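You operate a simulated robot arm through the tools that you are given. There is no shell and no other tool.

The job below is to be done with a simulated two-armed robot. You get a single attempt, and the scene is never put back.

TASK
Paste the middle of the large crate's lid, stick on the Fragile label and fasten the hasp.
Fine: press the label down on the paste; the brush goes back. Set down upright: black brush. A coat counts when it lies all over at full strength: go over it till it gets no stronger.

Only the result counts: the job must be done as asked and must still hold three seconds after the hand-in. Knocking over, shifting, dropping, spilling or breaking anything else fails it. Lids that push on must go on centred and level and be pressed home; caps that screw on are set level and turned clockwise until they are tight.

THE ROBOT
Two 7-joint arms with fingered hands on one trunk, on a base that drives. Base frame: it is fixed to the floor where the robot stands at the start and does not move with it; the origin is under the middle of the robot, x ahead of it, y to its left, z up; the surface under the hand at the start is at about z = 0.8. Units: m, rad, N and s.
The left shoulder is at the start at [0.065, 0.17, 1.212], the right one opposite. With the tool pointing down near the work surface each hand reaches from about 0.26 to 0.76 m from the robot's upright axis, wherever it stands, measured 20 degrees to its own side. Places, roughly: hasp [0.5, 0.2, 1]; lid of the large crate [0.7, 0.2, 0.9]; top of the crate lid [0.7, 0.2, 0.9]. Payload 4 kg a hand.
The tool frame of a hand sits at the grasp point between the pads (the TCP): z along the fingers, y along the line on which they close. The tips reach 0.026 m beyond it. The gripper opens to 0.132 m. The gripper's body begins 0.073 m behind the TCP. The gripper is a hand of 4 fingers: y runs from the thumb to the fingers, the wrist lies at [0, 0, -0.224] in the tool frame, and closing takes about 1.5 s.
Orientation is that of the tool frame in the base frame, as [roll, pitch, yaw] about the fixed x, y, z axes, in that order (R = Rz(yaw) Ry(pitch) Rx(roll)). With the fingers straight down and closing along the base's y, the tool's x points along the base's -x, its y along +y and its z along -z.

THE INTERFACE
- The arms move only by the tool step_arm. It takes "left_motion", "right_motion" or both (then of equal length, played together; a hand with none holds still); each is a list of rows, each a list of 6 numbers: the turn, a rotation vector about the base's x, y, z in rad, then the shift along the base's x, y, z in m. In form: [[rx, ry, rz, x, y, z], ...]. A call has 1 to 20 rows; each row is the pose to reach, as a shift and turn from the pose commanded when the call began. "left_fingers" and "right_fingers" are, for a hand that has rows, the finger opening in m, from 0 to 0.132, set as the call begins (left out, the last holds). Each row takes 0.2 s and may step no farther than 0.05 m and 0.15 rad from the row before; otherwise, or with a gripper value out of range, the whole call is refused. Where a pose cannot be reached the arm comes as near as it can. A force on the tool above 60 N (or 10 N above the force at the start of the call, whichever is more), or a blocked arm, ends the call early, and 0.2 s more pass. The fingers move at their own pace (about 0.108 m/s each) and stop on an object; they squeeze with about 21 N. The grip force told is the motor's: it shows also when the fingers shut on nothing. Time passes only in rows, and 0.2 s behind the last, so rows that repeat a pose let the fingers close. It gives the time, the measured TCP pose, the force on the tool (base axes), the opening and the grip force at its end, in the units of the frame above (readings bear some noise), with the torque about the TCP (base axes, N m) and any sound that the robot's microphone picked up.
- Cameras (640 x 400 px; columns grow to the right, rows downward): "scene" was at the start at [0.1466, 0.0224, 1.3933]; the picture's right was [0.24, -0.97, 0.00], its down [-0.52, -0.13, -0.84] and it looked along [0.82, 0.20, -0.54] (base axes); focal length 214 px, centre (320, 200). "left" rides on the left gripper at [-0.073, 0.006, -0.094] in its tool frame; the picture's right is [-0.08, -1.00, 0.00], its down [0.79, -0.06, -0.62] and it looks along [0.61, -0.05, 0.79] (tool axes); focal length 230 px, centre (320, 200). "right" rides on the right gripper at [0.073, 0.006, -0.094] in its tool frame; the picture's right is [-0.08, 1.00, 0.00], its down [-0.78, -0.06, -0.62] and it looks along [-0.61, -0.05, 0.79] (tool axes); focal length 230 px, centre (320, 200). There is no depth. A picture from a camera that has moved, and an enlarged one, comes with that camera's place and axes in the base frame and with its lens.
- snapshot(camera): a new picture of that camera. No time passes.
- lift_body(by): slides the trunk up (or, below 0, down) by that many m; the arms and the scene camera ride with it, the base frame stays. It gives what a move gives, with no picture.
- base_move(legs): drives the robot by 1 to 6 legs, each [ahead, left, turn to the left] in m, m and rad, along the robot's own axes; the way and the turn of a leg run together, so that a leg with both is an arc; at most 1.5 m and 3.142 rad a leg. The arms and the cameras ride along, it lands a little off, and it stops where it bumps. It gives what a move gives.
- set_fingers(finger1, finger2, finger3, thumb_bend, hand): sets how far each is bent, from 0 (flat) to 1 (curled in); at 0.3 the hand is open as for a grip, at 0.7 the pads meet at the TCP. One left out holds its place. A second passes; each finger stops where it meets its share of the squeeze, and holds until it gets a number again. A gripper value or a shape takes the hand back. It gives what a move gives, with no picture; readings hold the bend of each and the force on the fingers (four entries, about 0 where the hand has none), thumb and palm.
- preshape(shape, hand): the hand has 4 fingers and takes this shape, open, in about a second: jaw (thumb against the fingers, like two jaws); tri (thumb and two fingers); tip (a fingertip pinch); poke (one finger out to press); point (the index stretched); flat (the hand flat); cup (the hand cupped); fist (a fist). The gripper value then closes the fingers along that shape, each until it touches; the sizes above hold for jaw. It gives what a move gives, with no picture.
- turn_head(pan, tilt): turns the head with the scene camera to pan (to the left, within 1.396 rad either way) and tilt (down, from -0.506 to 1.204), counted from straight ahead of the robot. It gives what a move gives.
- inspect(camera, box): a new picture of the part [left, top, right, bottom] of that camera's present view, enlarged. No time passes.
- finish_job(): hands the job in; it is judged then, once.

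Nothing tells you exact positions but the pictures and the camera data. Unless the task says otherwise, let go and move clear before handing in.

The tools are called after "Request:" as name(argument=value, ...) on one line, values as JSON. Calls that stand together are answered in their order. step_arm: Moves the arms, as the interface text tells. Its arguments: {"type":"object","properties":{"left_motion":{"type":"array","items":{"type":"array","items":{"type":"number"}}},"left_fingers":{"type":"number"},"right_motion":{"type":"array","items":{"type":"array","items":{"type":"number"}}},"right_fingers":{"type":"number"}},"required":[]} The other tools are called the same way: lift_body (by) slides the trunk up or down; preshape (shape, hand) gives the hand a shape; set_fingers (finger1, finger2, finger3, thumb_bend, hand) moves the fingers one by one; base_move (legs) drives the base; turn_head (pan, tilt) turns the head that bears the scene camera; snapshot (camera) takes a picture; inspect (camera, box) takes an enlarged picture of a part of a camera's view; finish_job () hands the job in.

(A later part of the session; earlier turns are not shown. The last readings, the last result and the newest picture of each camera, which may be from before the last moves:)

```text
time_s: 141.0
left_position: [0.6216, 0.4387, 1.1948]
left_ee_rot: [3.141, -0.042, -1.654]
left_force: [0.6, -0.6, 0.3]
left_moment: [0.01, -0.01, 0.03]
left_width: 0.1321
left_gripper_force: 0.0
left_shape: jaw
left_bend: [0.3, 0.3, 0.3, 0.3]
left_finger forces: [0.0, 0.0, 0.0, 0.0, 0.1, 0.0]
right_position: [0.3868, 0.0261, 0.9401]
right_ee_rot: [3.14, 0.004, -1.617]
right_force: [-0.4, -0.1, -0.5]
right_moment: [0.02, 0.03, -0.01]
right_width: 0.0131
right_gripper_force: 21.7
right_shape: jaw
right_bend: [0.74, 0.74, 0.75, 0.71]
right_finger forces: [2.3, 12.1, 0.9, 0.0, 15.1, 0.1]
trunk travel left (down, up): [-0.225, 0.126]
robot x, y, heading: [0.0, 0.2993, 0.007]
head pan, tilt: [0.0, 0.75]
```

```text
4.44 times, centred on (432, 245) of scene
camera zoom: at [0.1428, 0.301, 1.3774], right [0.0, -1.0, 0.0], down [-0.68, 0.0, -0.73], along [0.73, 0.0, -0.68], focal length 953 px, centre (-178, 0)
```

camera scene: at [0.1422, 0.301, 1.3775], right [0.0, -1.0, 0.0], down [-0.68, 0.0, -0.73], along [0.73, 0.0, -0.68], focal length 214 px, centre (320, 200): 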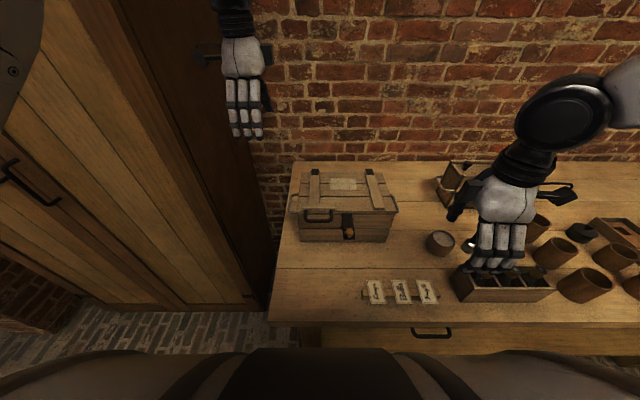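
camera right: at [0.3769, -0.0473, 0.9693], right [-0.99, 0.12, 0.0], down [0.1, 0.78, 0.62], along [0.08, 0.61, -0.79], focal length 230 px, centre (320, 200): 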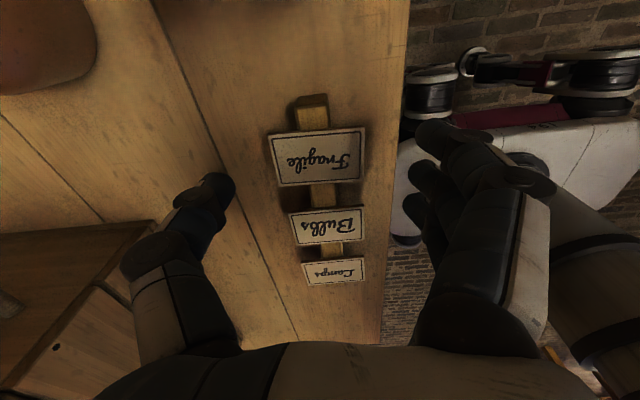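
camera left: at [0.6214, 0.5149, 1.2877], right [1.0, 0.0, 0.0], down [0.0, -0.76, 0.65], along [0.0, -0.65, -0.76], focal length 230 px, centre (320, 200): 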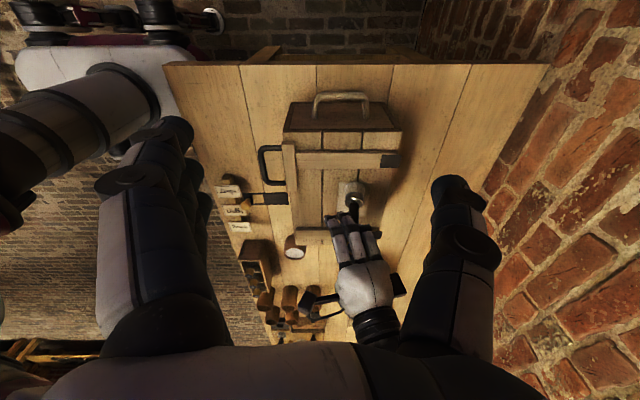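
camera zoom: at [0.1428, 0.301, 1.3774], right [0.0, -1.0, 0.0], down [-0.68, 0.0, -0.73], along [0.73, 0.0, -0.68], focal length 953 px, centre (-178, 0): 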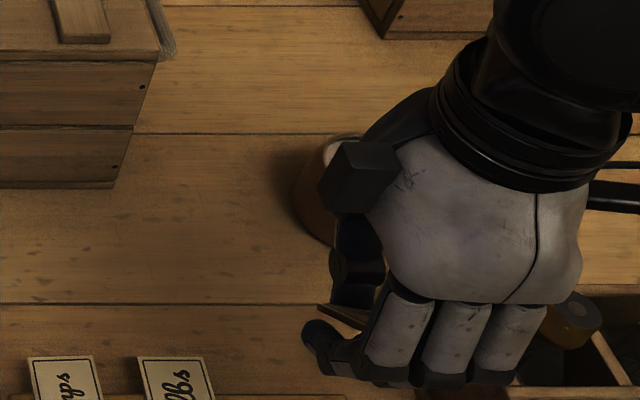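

The card is held between thumb and fingers, tilted with its "e" end low at the thumb. I carry it up over the lid while turning the hand back 90°, so it will read from the front, and then look at it from two sides.

Request:
step_arm(right_motion=[[0, 0, 0, 0.005, 0.005, 0.03], [0, 0, 0, 0.015, 0.012, 0.065], [0, 0, -0.05, 0.03, 0.02, 0.1], [0, 0, -0.15, 0.05, 0.03, 0.13], [0, 0, -0.28, 0.075, 0.045, 0.15], [0, 0, -0.41, 0.1, 0.06, 0.16], [0, 0, -0.54, 0.125, 0.075, 0.16], [0, 0, -0.67, 0.15, 0.09, 0.16], [0, 0, -0.8, 0.175, 0.105, 0.16], [0, 0, -0.93, 0.2, 0.12, 0.16], [0, 0, -1.06, 0.225, 0.135, 0.16], [0, 0, -1.19, 0.25, 0.15, 0.16], [0, 0, -1.32, 0.27, 0.16, 0.16], [0, 0, -1.44, 0.28, 0.17, 0.16], [0, 0, -1.53, 0.285, 0.18, 0.16], [0, 0, -1.53, 0.285, 0.18, 0.16]])

Request:
snapshot(camera="right")

Request:
inspect(camera="scene", box=[312, 110, 408, 180])

Request:
inspect(camera="left", box=[310, 200, 406, 290])

```text
time_s: 144.4
left_position: [0.6213, 0.4385, 1.1958]
left_ee_rot: [-3.141, -0.039, -1.653]
left_force: [0.0, 0.4, -0.1]
left_moment: [0.04, 0.0, 0.01]
left_width: 0.132
left_gripper_force: 0.0
left_shape: jaw
left_bend: [0.3, 0.3, 0.3, 0.3]
left_finger forces: [0.0, 0.0, 0.1, 0.0, 0.0, 0.0]
right_position: [0.6709, 0.2063, 1.0998]
right_ee_rot: [-3.14, -0.001, 3.136]
right_force: [0.5, 0.8, 0.2]
right_moment: [0.01, 0.02, 0.02]
right_width: 0.0105
right_gripper_force: 20.9
right_shape: jaw
right_bend: [0.74, 0.73, 0.75, 0.73]
right_finger forces: [2.6, 5.2, 2.3, 0.1, 5.2, 0.0]
trunk travel left (down, up): [-0.225, 0.126]
robot x, y, heading: [-0.0028, 0.2983, 0.004]
head pan, tilt: [0.0, 0.75]
```

```text
taken
camera right: at [0.5991, 0.2126, 1.1941], right [0.08, 1.0, 0.0], down [0.78, -0.06, 0.62], along [0.61, -0.05, -0.79], focal length 230 px, centre (320, 200)
```

right: 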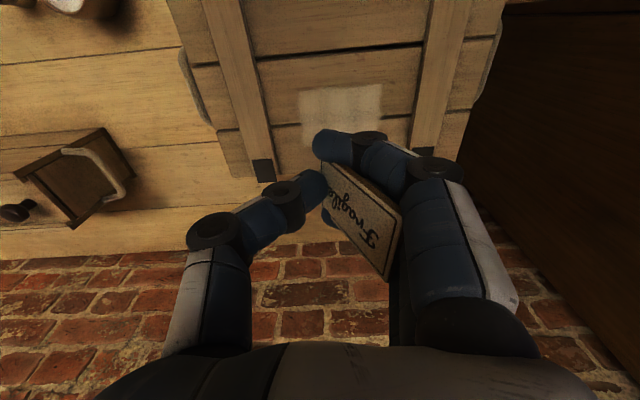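

```text
5.71 times, centred on (360, 145) of scene
camera zoom: at [0.1421, 0.3007, 1.3776], right [0.0, -1.0, 0.0], down [-0.68, 0.0, -0.73], along [0.73, 0.0, -0.68], focal length 1226 px, centre (91, 514)
```

zoom: 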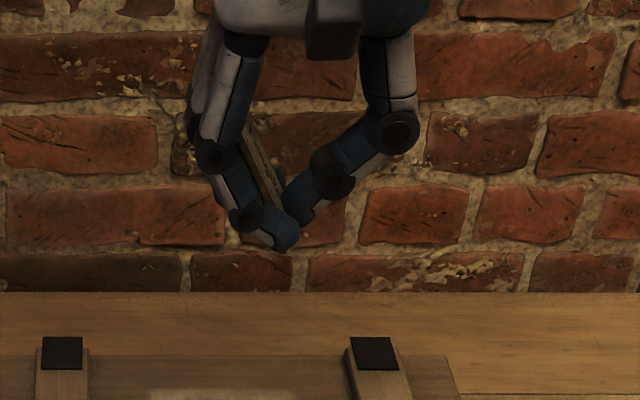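

```text
4.44 times, centred on (358, 245) of left
camera zoom: at [0.6215, 0.5149, 1.2876], right [1.0, 0.0, 0.0], down [0.0, -0.76, 0.65], along [0.0, -0.65, -0.76], focal length 1022 px, centre (151, 0)
```

zoom: 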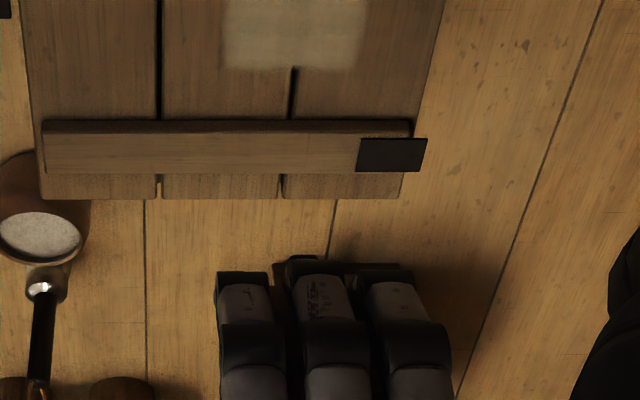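

The card is pinched face-to-face, standing steeply with its "e" end at the fingertips, printed side facing the thumb and its back toward +y. I zoom in to measure its corners relative to the hand.

Request:
inspect(camera="right", box=[280, 110, 440, 300])

Request:
inspect(camera="scene", box=[340, 120, 376, 156])

```text
2.11 times, centred on (360, 205) of right
camera zoom: at [0.5991, 0.2126, 1.1941], right [0.08, 1.0, 0.0], down [0.78, -0.06, 0.62], along [0.61, -0.05, -0.79], focal length 484 px, centre (236, 190)
```

zoom: 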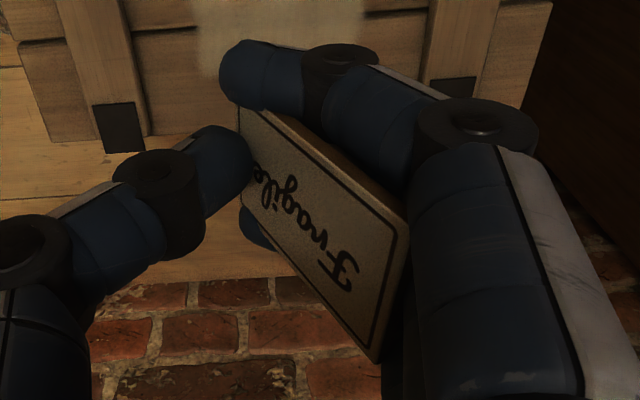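

```text
11.11 times, centred on (358, 138) of scene
camera zoom: at [0.1421, 0.3007, 1.3776], right [0.0, -1.0, 0.0], down [-0.68, 0.0, -0.73], along [0.73, 0.0, -0.68], focal length 2383 px, centre (-102, 889)
```

zoom: 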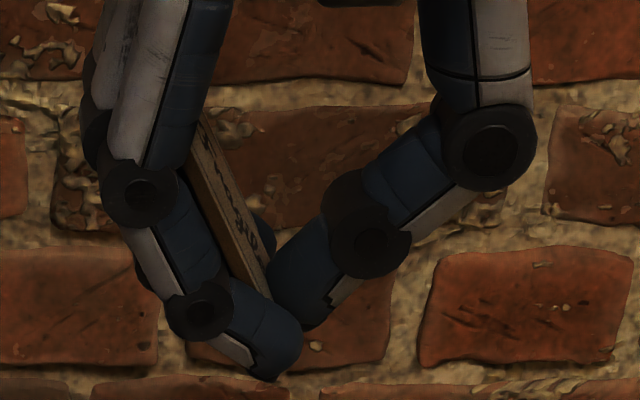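

The card leans at about 64°, its low end 15 mm below the TCP and its centre 3 mm nearer than the TCP. I position it so the low edge will sit at y of about 0.197 over the paste, then lower until the fingertips are just above the lid.

Request:
step_arm(right_motion=[[0, 0, 0, 0.01, -0.004, -0.03], [0, 0, 0, 0.02, -0.008, -0.06], [0, 0, 0, 0.02, -0.008, -0.09], [0, 0, 0, 0.02, -0.008, -0.115], [0, 0, 0, 0.02, -0.008, -0.125], [0, 0, 0, 0.02, -0.008, -0.125]])

Request:
inspect(camera="scene", box=[320, 140, 392, 195])

Request:
inspect(camera="left", box=[310, 150, 406, 240])

Request:
inspect(camera="right", box=[260, 90, 460, 290])

```text
time_s: 145.8
left_position: [0.6225, 0.4389, 1.1961]
left_ee_rot: [-3.14, -0.042, -1.652]
left_force: [-0.6, 0.4, -0.7]
left_moment: [-0.03, -0.01, 0.02]
left_width: 0.132
left_gripper_force: 0.1
left_shape: jaw
left_bend: [0.3, 0.3, 0.3, 0.3]
left_finger forces: [0.0, 0.1, 0.1, 0.0, 0.1, 0.0]
right_position: [0.6915, 0.1999, 0.9751]
right_ee_rot: [-3.141, 0.0, 3.139]
right_force: [0.0, -0.3, 0.5]
right_moment: [-0.01, 0.02, 0.0]
right_width: 0.0106
right_gripper_force: 20.9
right_shape: jaw
right_bend: [0.74, 0.73, 0.75, 0.73]
right_finger forces: [2.6, 5.2, 2.6, 0.0, 5.1, 0.0]
trunk travel left (down, up): [-0.225, 0.126]
robot x, y, heading: [-0.0021, 0.301, 0.004]
head pan, tilt: [0.0, 0.75]
```

```text
7.27 times, centred on (356, 168) of scene
camera zoom: at [0.1422, 0.3009, 1.3775], right [0.0, -1.0, 0.0], down [-0.68, 0.0, -0.73], along [0.73, 0.0, -0.68], focal length 1560 px, centre (58, 436)
```

zoom: 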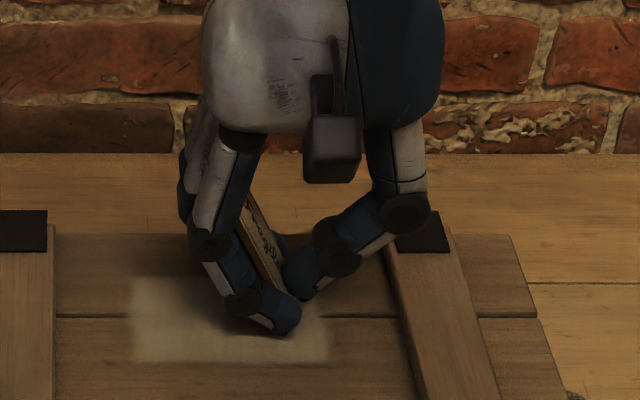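

```text
4.44 times, centred on (358, 195) of left
camera zoom: at [0.6217, 0.5151, 1.2875], right [1.0, 0.0, 0.0], down [0.0, -0.76, 0.65], along [0.0, -0.65, -0.76], focal length 1022 px, centre (151, 222)
```

zoom: 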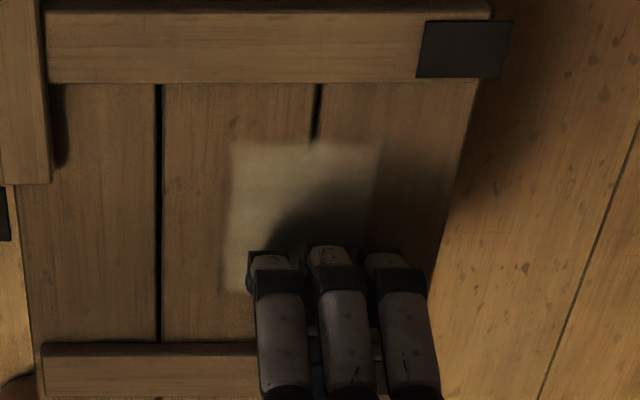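

```text
2.00 times, centred on (360, 190) of right
camera zoom: at [0.6189, 0.2052, 1.0688], right [0.08, 1.0, 0.0], down [0.78, -0.06, 0.62], along [0.62, -0.05, -0.79], focal length 460 px, centre (240, 220)
```

zoom: 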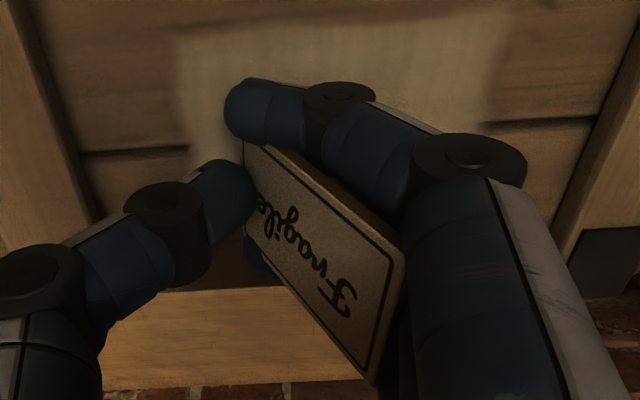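

The card's low edge sits over the right place. I loosen the three fingers slightly so the low edge settles onto the paste.

Request:
step_arm(right_motion=[[0, 0, 0, 0, -0.001, -0.002], [0, 0, 0, 0, -0.001, -0.003], [0, 0, 0, 0, -0.001, -0.003]])

Request:
set_fingers(hand="right", finger1=0.69, finger2=0.69, finger3=0.69)

Request:
inspect(camera="scene", box=[320, 140, 392, 195])

Request:
inspect(camera="right", box=[260, 90, 460, 290])

```text
time_s: 146.6
left_position: [0.6221, 0.4383, 1.1962]
left_ee_rot: [-3.14, -0.041, -1.651]
left_force: [0.2, 0.5, 0.1]
left_moment: [0.01, 0.0, 0.02]
left_width: 0.1321
left_gripper_force: 0.1
left_shape: jaw
left_bend: [0.3, 0.3, 0.3, 0.3]
left_finger forces: [0.1, 0.0, 0.0, 0.0, 0.1, 0.1]
right_position: [0.6925, 0.1976, 0.9722]
right_ee_rot: [3.141, 0.001, 3.138]
right_force: [0.0, -0.7, -0.4]
right_moment: [-0.01, 0.02, 0.02]
right_width: 0.0104
right_gripper_force: 21.7
right_shape: jaw
right_bend: [0.74, 0.73, 0.75, 0.73]
right_finger forces: [2.6, 5.3, 2.7, 0.0, 5.1, 0.0]
trunk travel left (down, up): [-0.225, 0.126]
robot x, y, heading: [-0.001, 0.297, -0.002]
head pan, tilt: [0.0, 0.75]
```

```text
time_s: 147.6
left_position: [0.6209, 0.4386, 1.1956]
left_ee_rot: [-3.14, -0.042, -1.653]
left_force: [0.1, 0.0, -0.2]
left_moment: [0.0, -0.01, 0.0]
left_width: 0.132
left_gripper_force: 0.0
left_shape: jaw
left_bend: [0.3, 0.3, 0.3, 0.3]
left_finger forces: [0.1, 0.0, 0.0, 0.0, 0.0, 0.0]
right_position: [0.6928, 0.1984, 0.9744]
right_ee_rot: [3.142, 0.004, 3.139]
right_force: [2.2, -0.7, 11.3]
right_moment: [0.07, -0.08, -0.05]
right_width: 0.0115
right_gripper_force: 14.3
right_shape: fingers
right_bend: [0.7, 0.7, 0.7, 0.74]
right_finger forces: [3.1, 18.2, 3.7, 0.0, 4.5, 0.0]
trunk travel left (down, up): [-0.225, 0.126]
robot x, y, heading: [0.0003, 0.3023, -0.001]
head pan, tilt: [0.0, 0.75]
```

```text
7.27 times, centred on (356, 168) of scene
camera zoom: at [0.1414, 0.3009, 1.3777], right [0.0, -1.0, 0.0], down [-0.68, 0.0, -0.73], along [0.73, 0.0, -0.68], focal length 1560 px, centre (58, 436)
```

zoom: 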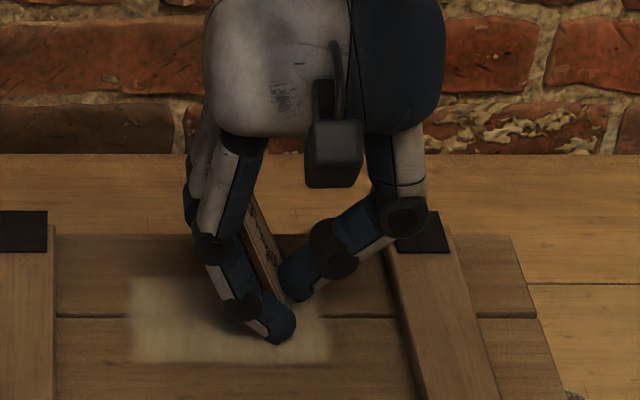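

```text
2.00 times, centred on (360, 190) of right
camera zoom: at [0.6189, 0.2044, 1.067], right [0.08, 1.0, 0.0], down [0.78, -0.06, 0.62], along [0.62, -0.05, -0.79], focal length 460 px, centre (240, 220)
```

zoom: 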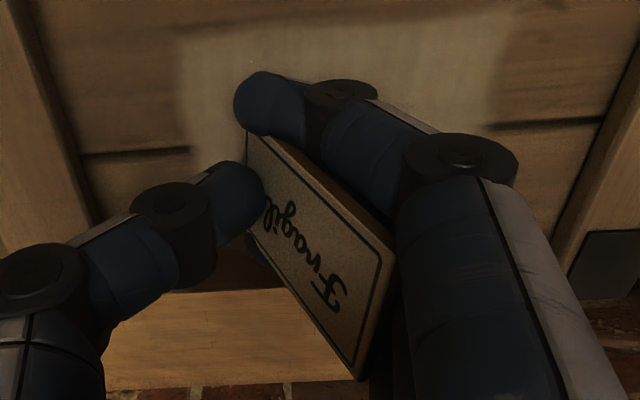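

The fingertips reach lower as they straighten and touched the lid at 11 N. I raise the hand a little, then let the thumb go instead, so the card slides down the fingers onto the paste.

Request:
step_arm(right_motion=[[0, 0, 0, 0, 0, 0.003], [0, 0, 0, 0, 0, 0.005], [0, 0, 0, 0, 0, 0.005]])

Request:
set_fingers(hand="right", thumb_bend=0.7)

Request:
inspect(camera="scene", box=[320, 140, 392, 195])

Request:
inspect(camera="right", box=[260, 90, 460, 290])

```text
time_s: 148.4
left_position: [0.6216, 0.4388, 1.1948]
left_ee_rot: [-3.14, -0.041, -1.653]
left_force: [0.0, -0.2, 0.7]
left_moment: [0.02, 0.0, 0.02]
left_width: 0.1318
left_gripper_force: 0.1
left_shape: jaw
left_bend: [0.3, 0.3, 0.3, 0.3]
left_finger forces: [0.0, 0.1, 0.0, 0.0, 0.1, 0.0]
right_position: [0.6919, 0.1982, 0.9774]
right_ee_rot: [3.14, -0.001, 3.139]
right_force: [0.4, 0.7, -0.7]
right_moment: [0.0, 0.03, 0.02]
right_width: 0.0118
right_gripper_force: 6.0
right_shape: fingers
right_bend: [0.69, 0.67, 0.7, 0.74]
right_finger forces: [3.0, 2.8, 3.4, 0.0, 2.4, 0.0]
trunk travel left (down, up): [-0.225, 0.126]
robot x, y, heading: [-0.0027, 0.299, 0.006]
head pan, tilt: [0.0, 0.75]
```

```text
time_s: 149.4
left_position: [0.6205, 0.439, 1.1944]
left_ee_rot: [-3.14, -0.041, -1.654]
left_force: [0.2, -0.4, -0.3]
left_moment: [0.02, -0.01, 0.01]
left_width: 0.1318
left_gripper_force: 0.0
left_shape: jaw
left_bend: [0.3, 0.3, 0.3, 0.3]
left_finger forces: [0.0, 0.0, 0.0, 0.0, 0.0, 0.0]
right_position: [0.6915, 0.1968, 0.9783]
right_ee_rot: [-3.141, 0.0, 3.139]
right_force: [0.6, 0.2, -0.3]
right_moment: [0.01, -0.01, 0.0]
right_width: 0.0144
right_gripper_force: 4.3
right_shape: fingers
right_bend: [0.7, 0.67, 0.7, 0.7]
right_finger forces: [3.2, 1.9, 3.5, 0.0, 0.1, 0.0]
trunk travel left (down, up): [-0.225, 0.126]
robot x, y, heading: [-0.0001, 0.295, -0.003]
head pan, tilt: [0.0, 0.75]
```

```text
7.27 times, centred on (356, 168) of scene
camera zoom: at [0.1422, 0.3009, 1.3775], right [0.0, -1.0, 0.0], down [-0.68, 0.0, -0.73], along [0.73, 0.0, -0.68], focal length 1560 px, centre (58, 436)
```

zoom: 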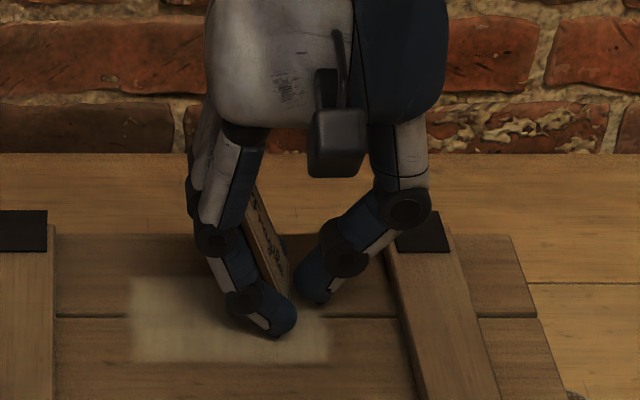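

```text
2.00 times, centred on (360, 190) of right
camera zoom: at [0.6191, 0.204, 1.0712], right [0.08, 1.0, 0.0], down [0.78, -0.06, 0.62], along [0.62, -0.05, -0.79], focal length 460 px, centre (240, 220)
```

zoom: 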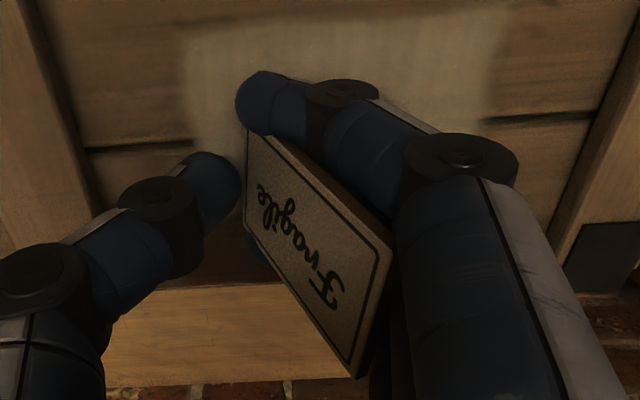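

The thumb is off and the card still rests inside the curl of the fingers. I raise slightly and straighten the fingers step by step so it slides down onto the paste.

Request:
step_arm(right_motion=[[0, 0, 0, 0, 0, 0.004], [0, 0, 0, 0, 0, 0.004]])

Request:
set_fingers(hand="right", finger1=0.62, finger2=0.62, finger3=0.62)

Request:
inspect(camera="scene", box=[320, 140, 392, 195])

Request:
inspect(camera="right", box=[260, 90, 460, 290])

```text
time_s: 150.0
left_position: [0.6203, 0.4383, 1.1955]
left_ee_rot: [-3.14, -0.042, -1.653]
left_force: [-0.2, 0.8, 0.2]
left_moment: [0.01, 0.0, 0.0]
left_width: 0.1319
left_gripper_force: 0.2
left_shape: jaw
left_bend: [0.3, 0.3, 0.3, 0.3]
left_finger forces: [0.0, 0.1, 0.0, 0.0, 0.0, 0.0]
right_position: [0.6922, 0.1973, 0.9817]
right_ee_rot: [3.141, 0.002, 3.137]
right_force: [0.0, -0.4, -0.1]
right_moment: [0.0, -0.03, 0.01]
right_width: 0.0144
right_gripper_force: 4.4
right_shape: fingers
right_bend: [0.7, 0.67, 0.7, 0.7]
right_finger forces: [3.1, 1.9, 3.6, 0.0, 0.0, 0.0]
trunk travel left (down, up): [-0.225, 0.126]
robot x, y, heading: [-0.0045, 0.3021, 0.006]
head pan, tilt: [0.0, 0.75]
```

```text
time_s: 151.0
left_position: [0.6211, 0.4388, 1.1963]
left_ee_rot: [-3.139, -0.043, -1.653]
left_force: [-0.9, 0.3, -0.1]
left_moment: [0.0, 0.0, -0.01]
left_width: 0.1316
left_gripper_force: 0.1
left_shape: jaw
left_bend: [0.3, 0.3, 0.3, 0.3]
left_finger forces: [0.0, 0.0, 0.1, 0.0, 0.0, 0.1]
right_position: [0.6916, 0.1981, 0.982]
right_ee_rot: [3.141, -0.001, 3.138]
right_force: [-0.3, -0.3, -0.3]
right_moment: [-0.03, 0.0, -0.01]
right_width: 0.0214
right_gripper_force: 3.8
right_shape: fingers
right_bend: [0.63, 0.6, 0.64, 0.7]
right_finger forces: [3.2, 1.8, 3.3, 0.0, 0.0, 0.0]
trunk travel left (down, up): [-0.225, 0.126]
robot x, y, heading: [-0.0012, 0.3014, 0.002]
head pan, tilt: [0.0, 0.75]
```

```text
7.27 times, centred on (356, 168) of scene
camera zoom: at [0.1422, 0.3009, 1.3775], right [0.0, -1.0, 0.0], down [-0.68, 0.0, -0.73], along [0.73, 0.0, -0.68], focal length 1560 px, centre (58, 436)
```

zoom: 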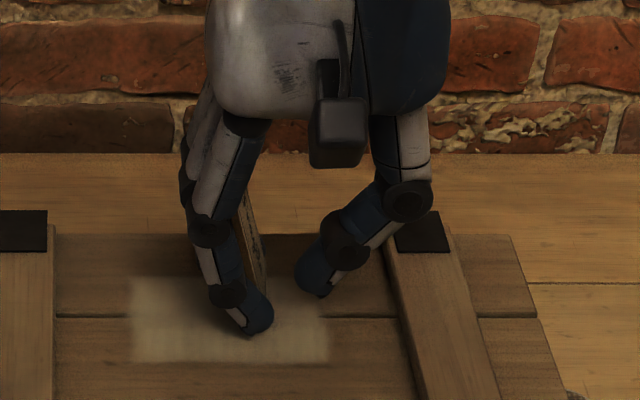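

```text
2.00 times, centred on (360, 190) of right
camera zoom: at [0.619, 0.2039, 1.0751], right [0.08, 1.0, 0.0], down [0.78, -0.06, 0.62], along [0.62, -0.05, -0.79], focal length 460 px, centre (240, 220)
```

zoom: 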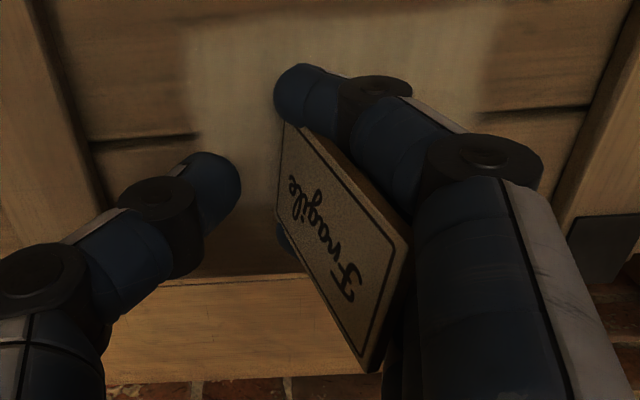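

The card is braced inside the curl, and opening further would tip it upright the wrong way. I re-close the fingers and thumb to hold it securely, then I'll lean the hand so the card lies over toward +y before letting go.

Request:
step_arm(right_motion=[[0, 0, 0, 0, 0, 0.03], [0, 0, 0, 0, 0, 0.06], [0, 0, 0, 0, 0, 0.06]])

Request:
set_fingers(hand="right", finger1=0.71, finger2=0.71, finger3=0.71, thumb_bend=0.78)

Request:
inspect(camera="scene", box=[320, 120, 392, 175])

Request:
inspect(camera="right", box=[260, 90, 460, 290])

```text
time_s: 151.8
left_position: [0.6212, 0.4387, 1.1953]
left_ee_rot: [-3.139, -0.043, -1.652]
left_force: [0.2, 0.1, 0.4]
left_moment: [0.03, 0.03, 0.01]
left_width: 0.1317
left_gripper_force: 0.0
left_shape: jaw
left_bend: [0.3, 0.3, 0.3, 0.3]
left_finger forces: [0.1, 0.2, 0.0, 0.0, 0.0, 0.1]
right_position: [0.6918, 0.1995, 1.0415]
right_ee_rot: [-3.141, 0.001, 3.138]
right_force: [0.2, 0.6, -0.4]
right_moment: [-0.01, 0.01, -0.01]
right_width: 0.0217
right_gripper_force: 4.2
right_shape: fingers
right_bend: [0.63, 0.6, 0.64, 0.7]
right_finger forces: [3.2, 1.7, 3.3, 0.0, 0.0, 0.0]
trunk travel left (down, up): [-0.225, 0.126]
robot x, y, heading: [0.0002, 0.2965, 0.003]
head pan, tilt: [0.0, 0.75]
```

```text
time_s: 152.8
left_position: [0.6201, 0.439, 1.1961]
left_ee_rot: [-3.139, -0.041, -1.652]
left_force: [-0.5, 0.0, -1.0]
left_moment: [-0.01, -0.01, -0.03]
left_width: 0.1319
left_gripper_force: 0.1
left_shape: jaw
left_bend: [0.3, 0.3, 0.3, 0.3]
left_finger forces: [0.0, 0.0, 0.1, 0.0, 0.1, 0.1]
right_position: [0.6929, 0.1972, 1.0409]
right_ee_rot: [3.142, -0.001, 3.137]
right_force: [0.6, -0.2, 0.0]
right_moment: [-0.05, -0.02, -0.01]
right_width: 0.0111
right_gripper_force: 7.0
right_shape: fingers
right_bend: [0.7, 0.67, 0.7, 0.76]
right_finger forces: [2.0, 4.6, 1.5, 0.1, 6.6, 0.0]
trunk travel left (down, up): [-0.225, 0.126]
robot x, y, heading: [-0.0013, 0.2995, 0.005]
head pan, tilt: [0.0, 0.75]
```

```text
7.27 times, centred on (356, 148) of scene
camera zoom: at [0.1422, 0.3009, 1.3775], right [0.0, -1.0, 0.0], down [-0.68, 0.0, -0.73], along [0.73, 0.0, -0.68], focal length 1560 px, centre (58, 582)
```

zoom: 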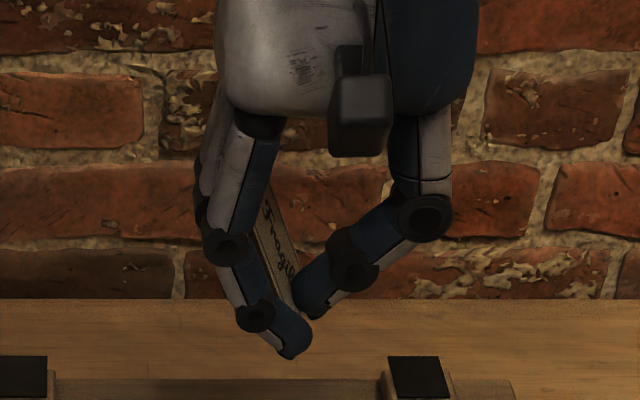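

```text
2.00 times, centred on (360, 190) of right
camera zoom: at [0.6193, 0.2042, 1.135], right [0.08, 1.0, 0.0], down [0.78, -0.06, 0.62], along [0.62, -0.05, -0.79], focal length 460 px, centre (240, 220)
```

zoom: 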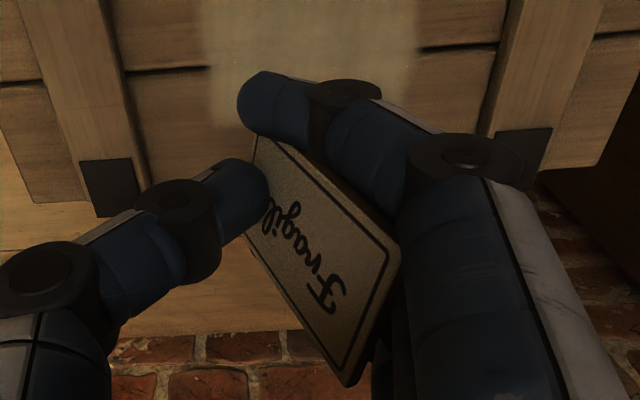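

The card is held firmly again. I retract the left hand a little and shift the base 0.1 m further left so the right hand can lean with its wrist toward +y.

Request:
step_arm(left_motion=[[0, 0, 0, -0.04, -0.005, 0], [0, 0, 0, -0.08, -0.01, 0], [0, 0, 0, -0.12, -0.015, 0], [0, 0, 0, -0.16, -0.02, 0], [0, 0, 0, -0.16, -0.02, 0]])

Request:
base_move(legs=[[0, 0.1, 0]])

Request:
snapshot(camera="scene")

Request:
snapshot(camera="left")

```text
time_s: 154.0
left_position: [0.474, 0.43, 1.1961]
left_ee_rot: [3.138, -0.122, -1.625]
left_force: [-0.7, 0.1, 0.5]
left_moment: [0.04, -0.01, 0.02]
left_width: 0.1319
left_gripper_force: 0.0
left_shape: jaw
left_bend: [0.3, 0.3, 0.3, 0.3]
left_finger forces: [0.1, 0.0, 0.0, 0.0, 0.1, 0.0]
left hand out of reach, approached as far as the arm can: row 4, 5
right_position: [0.6918, 0.1977, 1.0413]
right_ee_rot: [-3.141, 0.001, 3.138]
right_force: [1.1, -0.3, -0.3]
right_moment: [-0.01, 0.03, 0.03]
right_width: 0.011
right_gripper_force: 7.5
right_shape: fingers
right_bend: [0.7, 0.67, 0.7, 0.76]
right_finger forces: [2.1, 4.6, 1.5, 0.0, 6.5, 0.1]
trunk travel left (down, up): [-0.225, 0.126]
robot x, y, heading: [-0.0009, 0.3047, 0.002]
head pan, tilt: [0.0, 0.75]
```

```text
time_s: 155.5
left_position: [0.4739, 0.5275, 1.2027]
left_ee_rot: [-3.134, -0.123, -1.634]
left_force: [-0.1, 0.4, 0.0]
left_moment: [-0.01, -0.03, 0.02]
left_width: 0.1321
left_gripper_force: 0.0
left_shape: jaw
left_bend: [0.3, 0.3, 0.3, 0.3]
left_finger forces: [0.1, 0.0, 0.0, 0.0, 0.1, 0.0]
right_position: [0.6925, 0.2984, 1.0422]
right_ee_rot: [3.141, 0.001, 3.139]
right_force: [0.0, 0.2, 0.2]
right_moment: [-0.03, 0.04, 0.0]
right_width: 0.0107
right_gripper_force: 7.3
right_shape: fingers
right_bend: [0.7, 0.67, 0.7, 0.76]
right_finger forces: [2.1, 4.6, 1.5, 0.1, 6.7, 0.0]
trunk travel left (down, up): [-0.225, 0.126]
robot x, y, heading: [0.0004, 0.399, 0.005]
head pan, tilt: [0.0, 0.75]
```

```text
taken
camera scene: at [0.142, 0.4015, 1.3775], right [0.0, -1.0, 0.0], down [-0.68, 0.0, -0.73], along [0.73, 0.0, -0.68], focal length 214 px, centre (320, 200)
```

scene: 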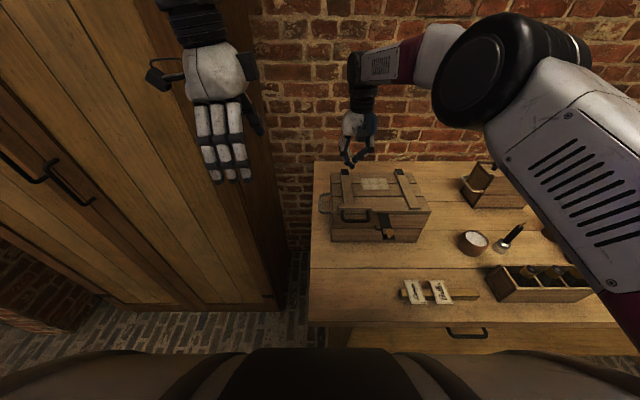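

```text
taken
camera left: at [0.472, 0.6109, 1.2884], right [1.0, 0.01, 0.0], down [0.01, -0.71, 0.71], along [0.01, -0.71, -0.71], focal length 230 px, centre (320, 200)
```

left: 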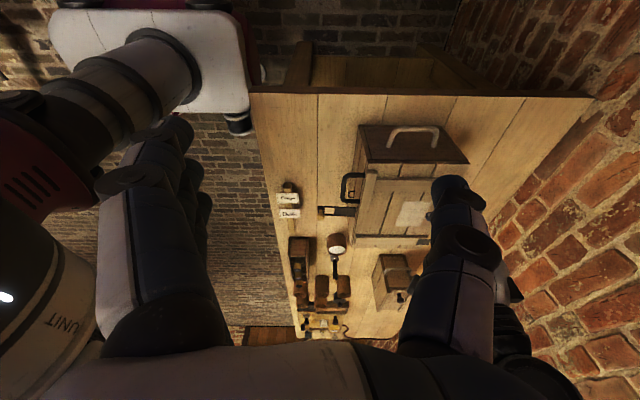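

I lean the hand about 0.6 rad with the wrist toward +y, so the card lies over the fingers at a gentler slope, and bring it above the paste.

Request:
step_arm(right_motion=[[-0.1, 0, 0, 0, -0.02, 0.01], [-0.2, 0, 0, 0, -0.045, 0.01], [-0.3, 0, 0, -0.001, -0.07, 0.01], [-0.4, 0, 0, -0.001, -0.09, 0.01], [-0.5, 0, 0, -0.001, -0.105, 0.01], [-0.6, 0, 0, -0.001, -0.108, 0.005], [-0.6, 0, 0, -0.001, -0.108, 0.0], [-0.6, 0, 0, -0.001, -0.108, 0.0]])

Request:
inspect(camera="scene", box=[340, 110, 436, 190])

Request:
inspect(camera="right", box=[240, 80, 460, 300])

Request:
inspect(camera="left", box=[370, 180, 466, 260])

```text
time_s: 157.3
left_position: [0.4723, 0.5284, 1.2029]
left_ee_rot: [-3.135, -0.13, -1.632]
left_force: [-0.1, 0.3, 0.1]
left_moment: [0.01, 0.01, -0.01]
left_width: 0.1321
left_gripper_force: 0.0
left_shape: jaw
left_bend: [0.3, 0.3, 0.3, 0.3]
left_finger forces: [0.0, 0.0, 0.1, 0.0, 0.0, 0.0]
right_position: [0.6908, 0.1911, 1.0428]
right_ee_rot: [-2.542, 0.001, 3.139]
right_force: [-0.2, -1.0, 0.3]
right_moment: [0.01, 0.02, 0.01]
right_width: 0.0109
right_gripper_force: 7.1
right_shape: fingers
right_bend: [0.7, 0.67, 0.7, 0.76]
right_finger forces: [1.8, 4.6, 1.6, 0.0, 6.7, 0.0]
trunk travel left (down, up): [-0.225, 0.126]
robot x, y, heading: [-0.0014, 0.4002, 0.005]
head pan, tilt: [0.0, 0.75]
```

```text
5.00 times, centred on (388, 150) of scene
camera zoom: at [0.1421, 0.4012, 1.3775], right [0.0, -1.0, 0.0], down [-0.68, 0.0, -0.73], along [0.73, 0.0, -0.68], focal length 1072 px, centre (-20, 450)
```

zoom: 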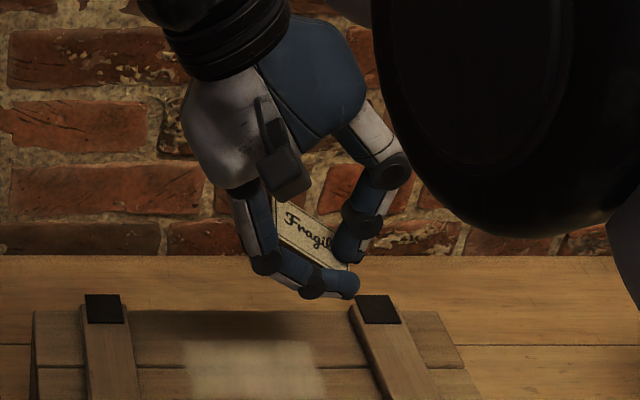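

```text
1.82 times, centred on (350, 190) of right
camera zoom: at [0.6183, 0.2488, 1.1154], right [0.08, 0.82, -0.56], down [0.78, 0.3, 0.55], along [0.62, -0.49, -0.62], focal length 418 px, centre (266, 218)
```

zoom: 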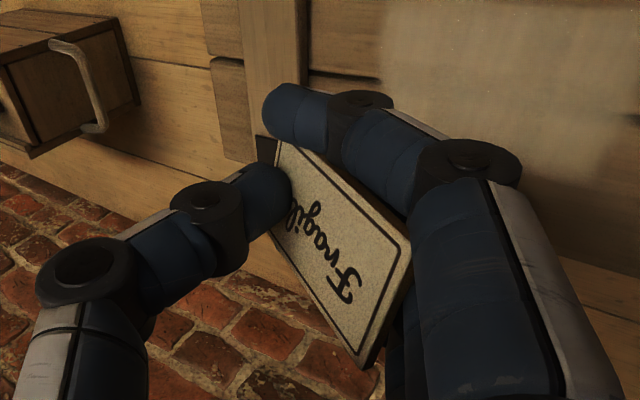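

```text
5.00 times, centred on (418, 220) of left
camera zoom: at [0.4721, 0.612, 1.2887], right [1.0, 0.02, 0.0], down [0.01, -0.7, 0.71], along [0.01, -0.71, -0.7], focal length 1150 px, centre (-170, 100)
```

zoom: 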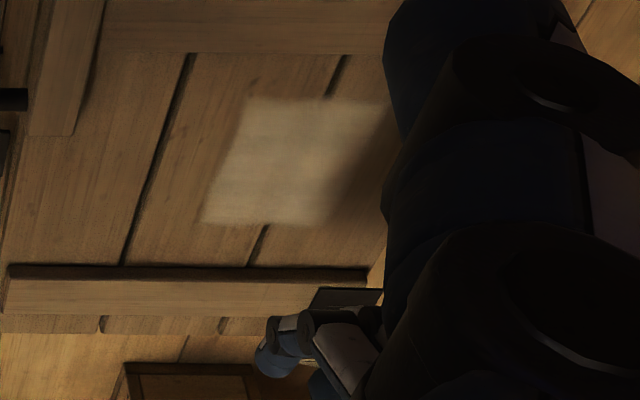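

The card now lies over the fingers at about 40°, printed side up and reading correctly from the front. I lower the hand until the fingers are just above the lid.

Request:
step_arm(right_motion=[[0, 0, 0, 0, 0, -0.02], [0, 0, 0, 0, 0, -0.04], [0, 0, 0, 0, 0, -0.055], [0, 0, 0, 0, 0, -0.062], [0, 0, 0, 0, 0, -0.062]])

Request:
inspect(camera="scene", box=[340, 130, 436, 200])

Request:
inspect(camera="right", box=[240, 80, 460, 300])

```text
time_s: 158.5
left_position: [0.4736, 0.5274, 1.2035]
left_ee_rot: [-3.136, -0.13, -1.631]
left_force: [0.8, -0.1, 0.2]
left_moment: [0.03, 0.01, 0.02]
left_width: 0.1319
left_gripper_force: 0.0
left_shape: jaw
left_bend: [0.3, 0.3, 0.3, 0.3]
left_finger forces: [0.1, 0.1, 0.0, 0.1, 0.0, 0.1]
right_position: [0.6915, 0.1897, 0.9799]
right_ee_rot: [-2.539, 0.002, 3.136]
right_force: [-0.6, 0.2, -0.6]
right_moment: [0.01, -0.05, -0.01]
right_width: 0.0108
right_gripper_force: 7.4
right_shape: fingers
right_bend: [0.7, 0.67, 0.7, 0.76]
right_finger forces: [1.6, 4.6, 1.6, 0.0, 6.6, 0.1]
trunk travel left (down, up): [-0.225, 0.126]
robot x, y, heading: [0.0021, 0.4002, 0.005]
head pan, tilt: [0.0, 0.75]
```

```text
5.71 times, centred on (388, 165) of scene
camera zoom: at [0.142, 0.401, 1.3775], right [0.0, -1.0, 0.0], down [-0.68, 0.0, -0.73], along [0.73, 0.0, -0.68], focal length 1226 px, centre (-69, 400)
```

zoom: 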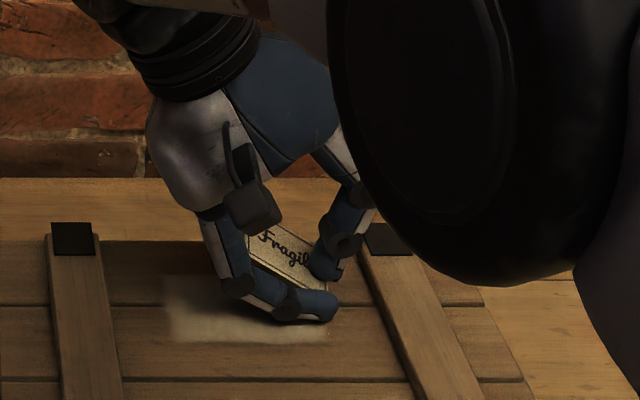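

```text
1.82 times, centred on (350, 190) of right
camera zoom: at [0.6183, 0.2485, 1.0537], right [0.08, 0.82, -0.56], down [0.78, 0.3, 0.55], along [0.62, -0.49, -0.62], focal length 418 px, centre (266, 218)
```

zoom: 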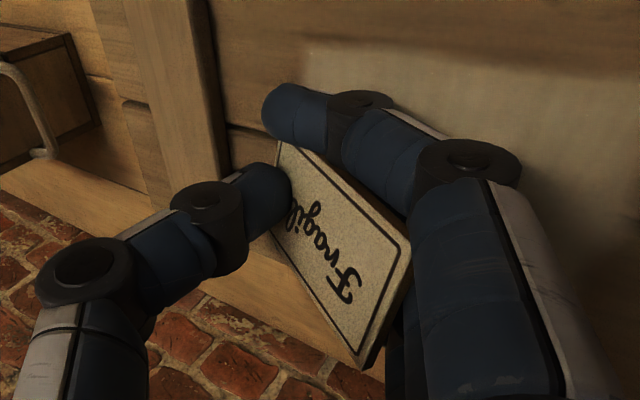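

Request:
set_fingers(hand="right", thumb_bend=0.66)

Request:
inspect(camera="scene", box=[340, 130, 436, 200])

Request:
inspect(camera="right", box=[240, 80, 460, 300])

```text
time_s: 159.5
left_position: [0.4731, 0.5283, 1.2045]
left_ee_rot: [-3.135, -0.131, -1.633]
left_force: [0.3, 0.2, 0.1]
left_moment: [0.01, 0.01, 0.04]
left_width: 0.1318
left_gripper_force: 0.0
left_shape: jaw
left_bend: [0.3, 0.3, 0.3, 0.3]
left_finger forces: [0.0, 0.0, 0.0, 0.0, 0.0, 0.1]
right_position: [0.692, 0.1905, 0.9796]
right_ee_rot: [-2.542, 0.004, 3.14]
right_force: [0.8, 0.0, -0.9]
right_moment: [0.01, 0.05, -0.02]
right_width: 0.0167
right_gripper_force: 0.2
right_shape: fingers
right_bend: [0.71, 0.71, 0.71, 0.66]
right_finger forces: [0.0, 0.2, 0.0, 0.0, 0.0, 0.0]
trunk travel left (down, up): [-0.225, 0.126]
robot x, y, heading: [0.0054, 0.3987, 0.003]
head pan, tilt: [0.0, 0.75]
```

```text
5.71 times, centred on (388, 165) of scene
camera zoom: at [0.142, 0.401, 1.3775], right [0.0, -1.0, 0.0], down [-0.68, 0.0, -0.73], along [0.73, 0.0, -0.68], focal length 1226 px, centre (-69, 400)
```

zoom: 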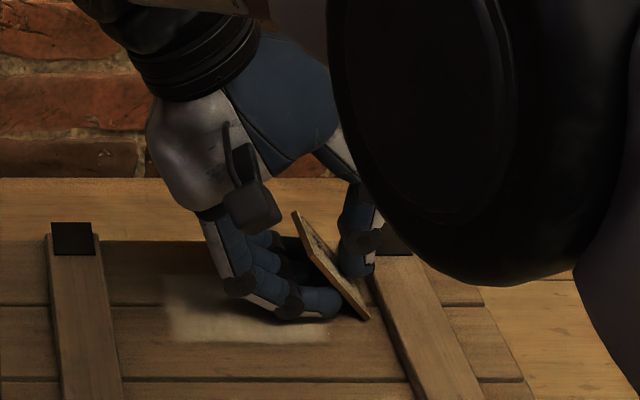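

```text
1.82 times, centred on (350, 190) of right
camera zoom: at [0.6183, 0.2486, 1.0538], right [0.08, 0.82, -0.56], down [0.78, 0.3, 0.55], along [0.62, -0.49, -0.62], focal length 418 px, centre (266, 218)
```

zoom: 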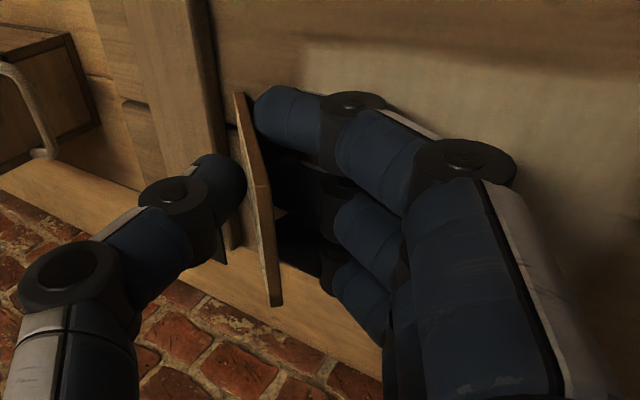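

The card slid down and now stands on the lid, leaning printed-side-up on the fingertips with its low end by the right batten. It's between thumb and fingertips, so I pinch it again here; its low end now protrudes below the fingertips.

Request:
set_fingers(hand="right", thumb_bend=0.75)

Request:
inspect(camera="scene", box=[340, 130, 436, 200])

Request:
inspect(camera="right", box=[240, 80, 460, 300])

```text
time_s: 160.5
left_position: [0.472, 0.5278, 1.2031]
left_ee_rot: [-3.135, -0.132, -1.632]
left_force: [0.0, 0.1, 0.6]
left_moment: [-0.02, -0.01, -0.03]
left_width: 0.1317
left_gripper_force: 0.1
left_shape: jaw
left_bend: [0.3, 0.3, 0.3, 0.3]
left_finger forces: [0.0, 0.1, 0.0, 0.1, 0.1, 0.1]
right_position: [0.6913, 0.1907, 0.9812]
right_ee_rot: [-2.541, 0.004, 3.138]
right_force: [0.1, 0.0, 0.6]
right_moment: [0.0, 0.02, 0.02]
right_width: 0.0136
right_gripper_force: 5.0
right_shape: fingers
right_bend: [0.71, 0.71, 0.71, 0.71]
right_finger forces: [1.4, 2.1, 1.8, 0.0, 5.0, 0.1]
trunk travel left (down, up): [-0.225, 0.126]
robot x, y, heading: [-0.0019, 0.3986, 0.0]
head pan, tilt: [0.0, 0.75]
```

```text
5.71 times, centred on (388, 165) of scene
camera zoom: at [0.142, 0.401, 1.3775], right [0.0, -1.0, 0.0], down [-0.68, 0.0, -0.73], along [0.73, 0.0, -0.68], focal length 1226 px, centre (-69, 400)
```

zoom: 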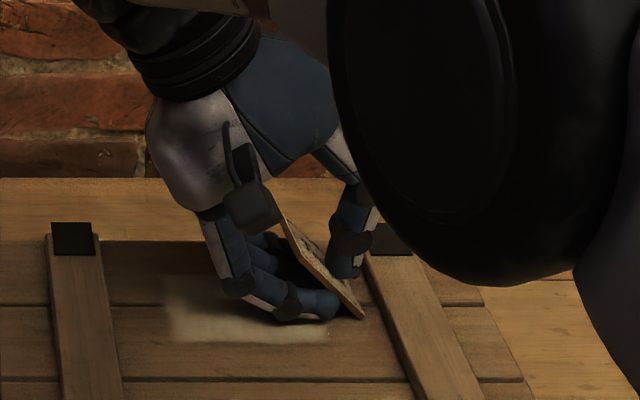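

```text
1.82 times, centred on (350, 190) of right
camera zoom: at [0.6183, 0.2485, 1.0538], right [0.08, 0.82, -0.56], down [0.78, 0.3, 0.55], along [0.62, -0.49, -0.62], focal length 418 px, centre (266, 218)
```

zoom: 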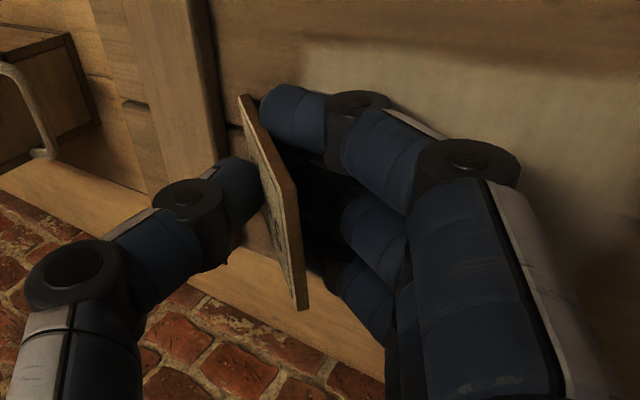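

I have a face pinch near the card's lower half, bottom against the batten. To lay it down accurately I want to hold it near its top end, so I open the thumb a little, slide the hand up along the card, and pinch again.

Request:
set_fingers(hand="right", thumb_bend=0.66)

Request:
step_arm(right_motion=[[0, 0, 0, 0, 0.004, 0.004], [0, 0, 0, 0, 0.008, 0.008], [0, 0, 0, 0, 0.012, 0.012], [0, 0, 0, 0, 0.012, 0.012]])

Request:
inspect(camera="scene", box=[340, 130, 436, 200])

Request:
inspect(camera="right", box=[240, 80, 460, 300])

```text
time_s: 161.5
left_position: [0.4733, 0.5286, 1.2054]
left_ee_rot: [-3.134, -0.131, -1.631]
left_force: [-1.2, -1.0, 0.4]
left_moment: [0.01, 0.04, 0.01]
left_width: 0.1317
left_gripper_force: 0.1
left_shape: jaw
left_bend: [0.3, 0.3, 0.3, 0.3]
left_finger forces: [0.1, 0.0, 0.0, 0.0, 0.1, 0.0]
right_position: [0.6918, 0.19, 0.9796]
right_ee_rot: [-2.543, 0.003, 3.139]
right_force: [0.1, -0.9, 0.0]
right_moment: [0.02, 0.02, 0.01]
right_width: 0.0168
right_gripper_force: 0.0
right_shape: fingers
right_bend: [0.71, 0.71, 0.71, 0.66]
right_finger forces: [0.0, 0.1, 0.1, 0.0, 0.0, 0.1]
trunk travel left (down, up): [-0.225, 0.126]
robot x, y, heading: [0.0006, 0.398, -0.0]
head pan, tilt: [0.0, 0.75]
```

```text
time_s: 162.5
left_position: [0.473, 0.5269, 1.2034]
left_ee_rot: [-3.134, -0.131, -1.634]
left_force: [-0.7, 0.3, 0.1]
left_moment: [0.03, 0.02, 0.04]
left_width: 0.1318
left_gripper_force: 0.1
left_shape: jaw
left_bend: [0.3, 0.3, 0.3, 0.3]
left_finger forces: [0.0, 0.1, 0.1, 0.0, 0.0, 0.0]
right_position: [0.6906, 0.2021, 0.9922]
right_ee_rot: [-2.542, 0.005, 3.138]
right_force: [-0.1, 0.1, 0.5]
right_moment: [0.0, 0.03, 0.0]
right_width: 0.0167
right_gripper_force: 0.0
right_shape: fingers
right_bend: [0.71, 0.71, 0.71, 0.66]
right_finger forces: [0.0, 0.1, 0.0, 0.0, 0.0, 0.0]
trunk travel left (down, up): [-0.225, 0.126]
robot x, y, heading: [-0.0031, 0.391, 0.005]
head pan, tilt: [0.0, 0.75]
```

```text
5.71 times, centred on (388, 165) of scene
camera zoom: at [0.142, 0.4009, 1.3775], right [0.0, -1.0, 0.0], down [-0.68, 0.0, -0.73], along [0.73, 0.0, -0.68], focal length 1226 px, centre (-69, 400)
```

zoom: 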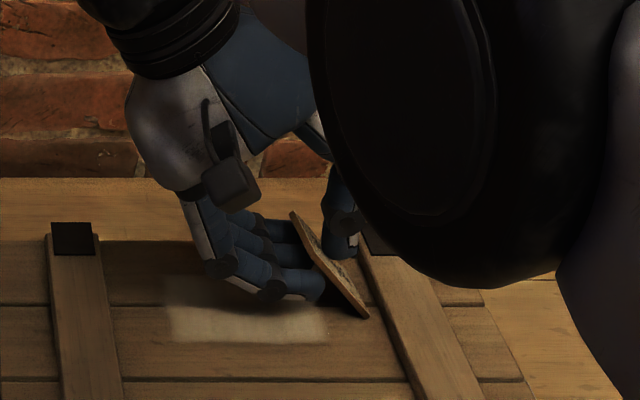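

```text
1.82 times, centred on (350, 190) of right
camera zoom: at [0.6183, 0.2601, 1.0657], right [0.08, 0.82, -0.56], down [0.78, 0.3, 0.55], along [0.62, -0.49, -0.62], focal length 418 px, centre (266, 218)
```

zoom: 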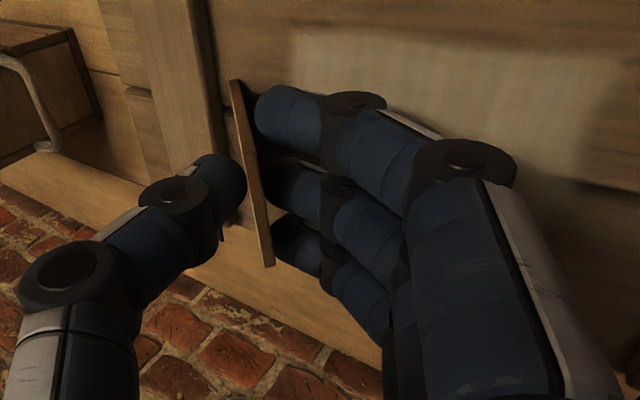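

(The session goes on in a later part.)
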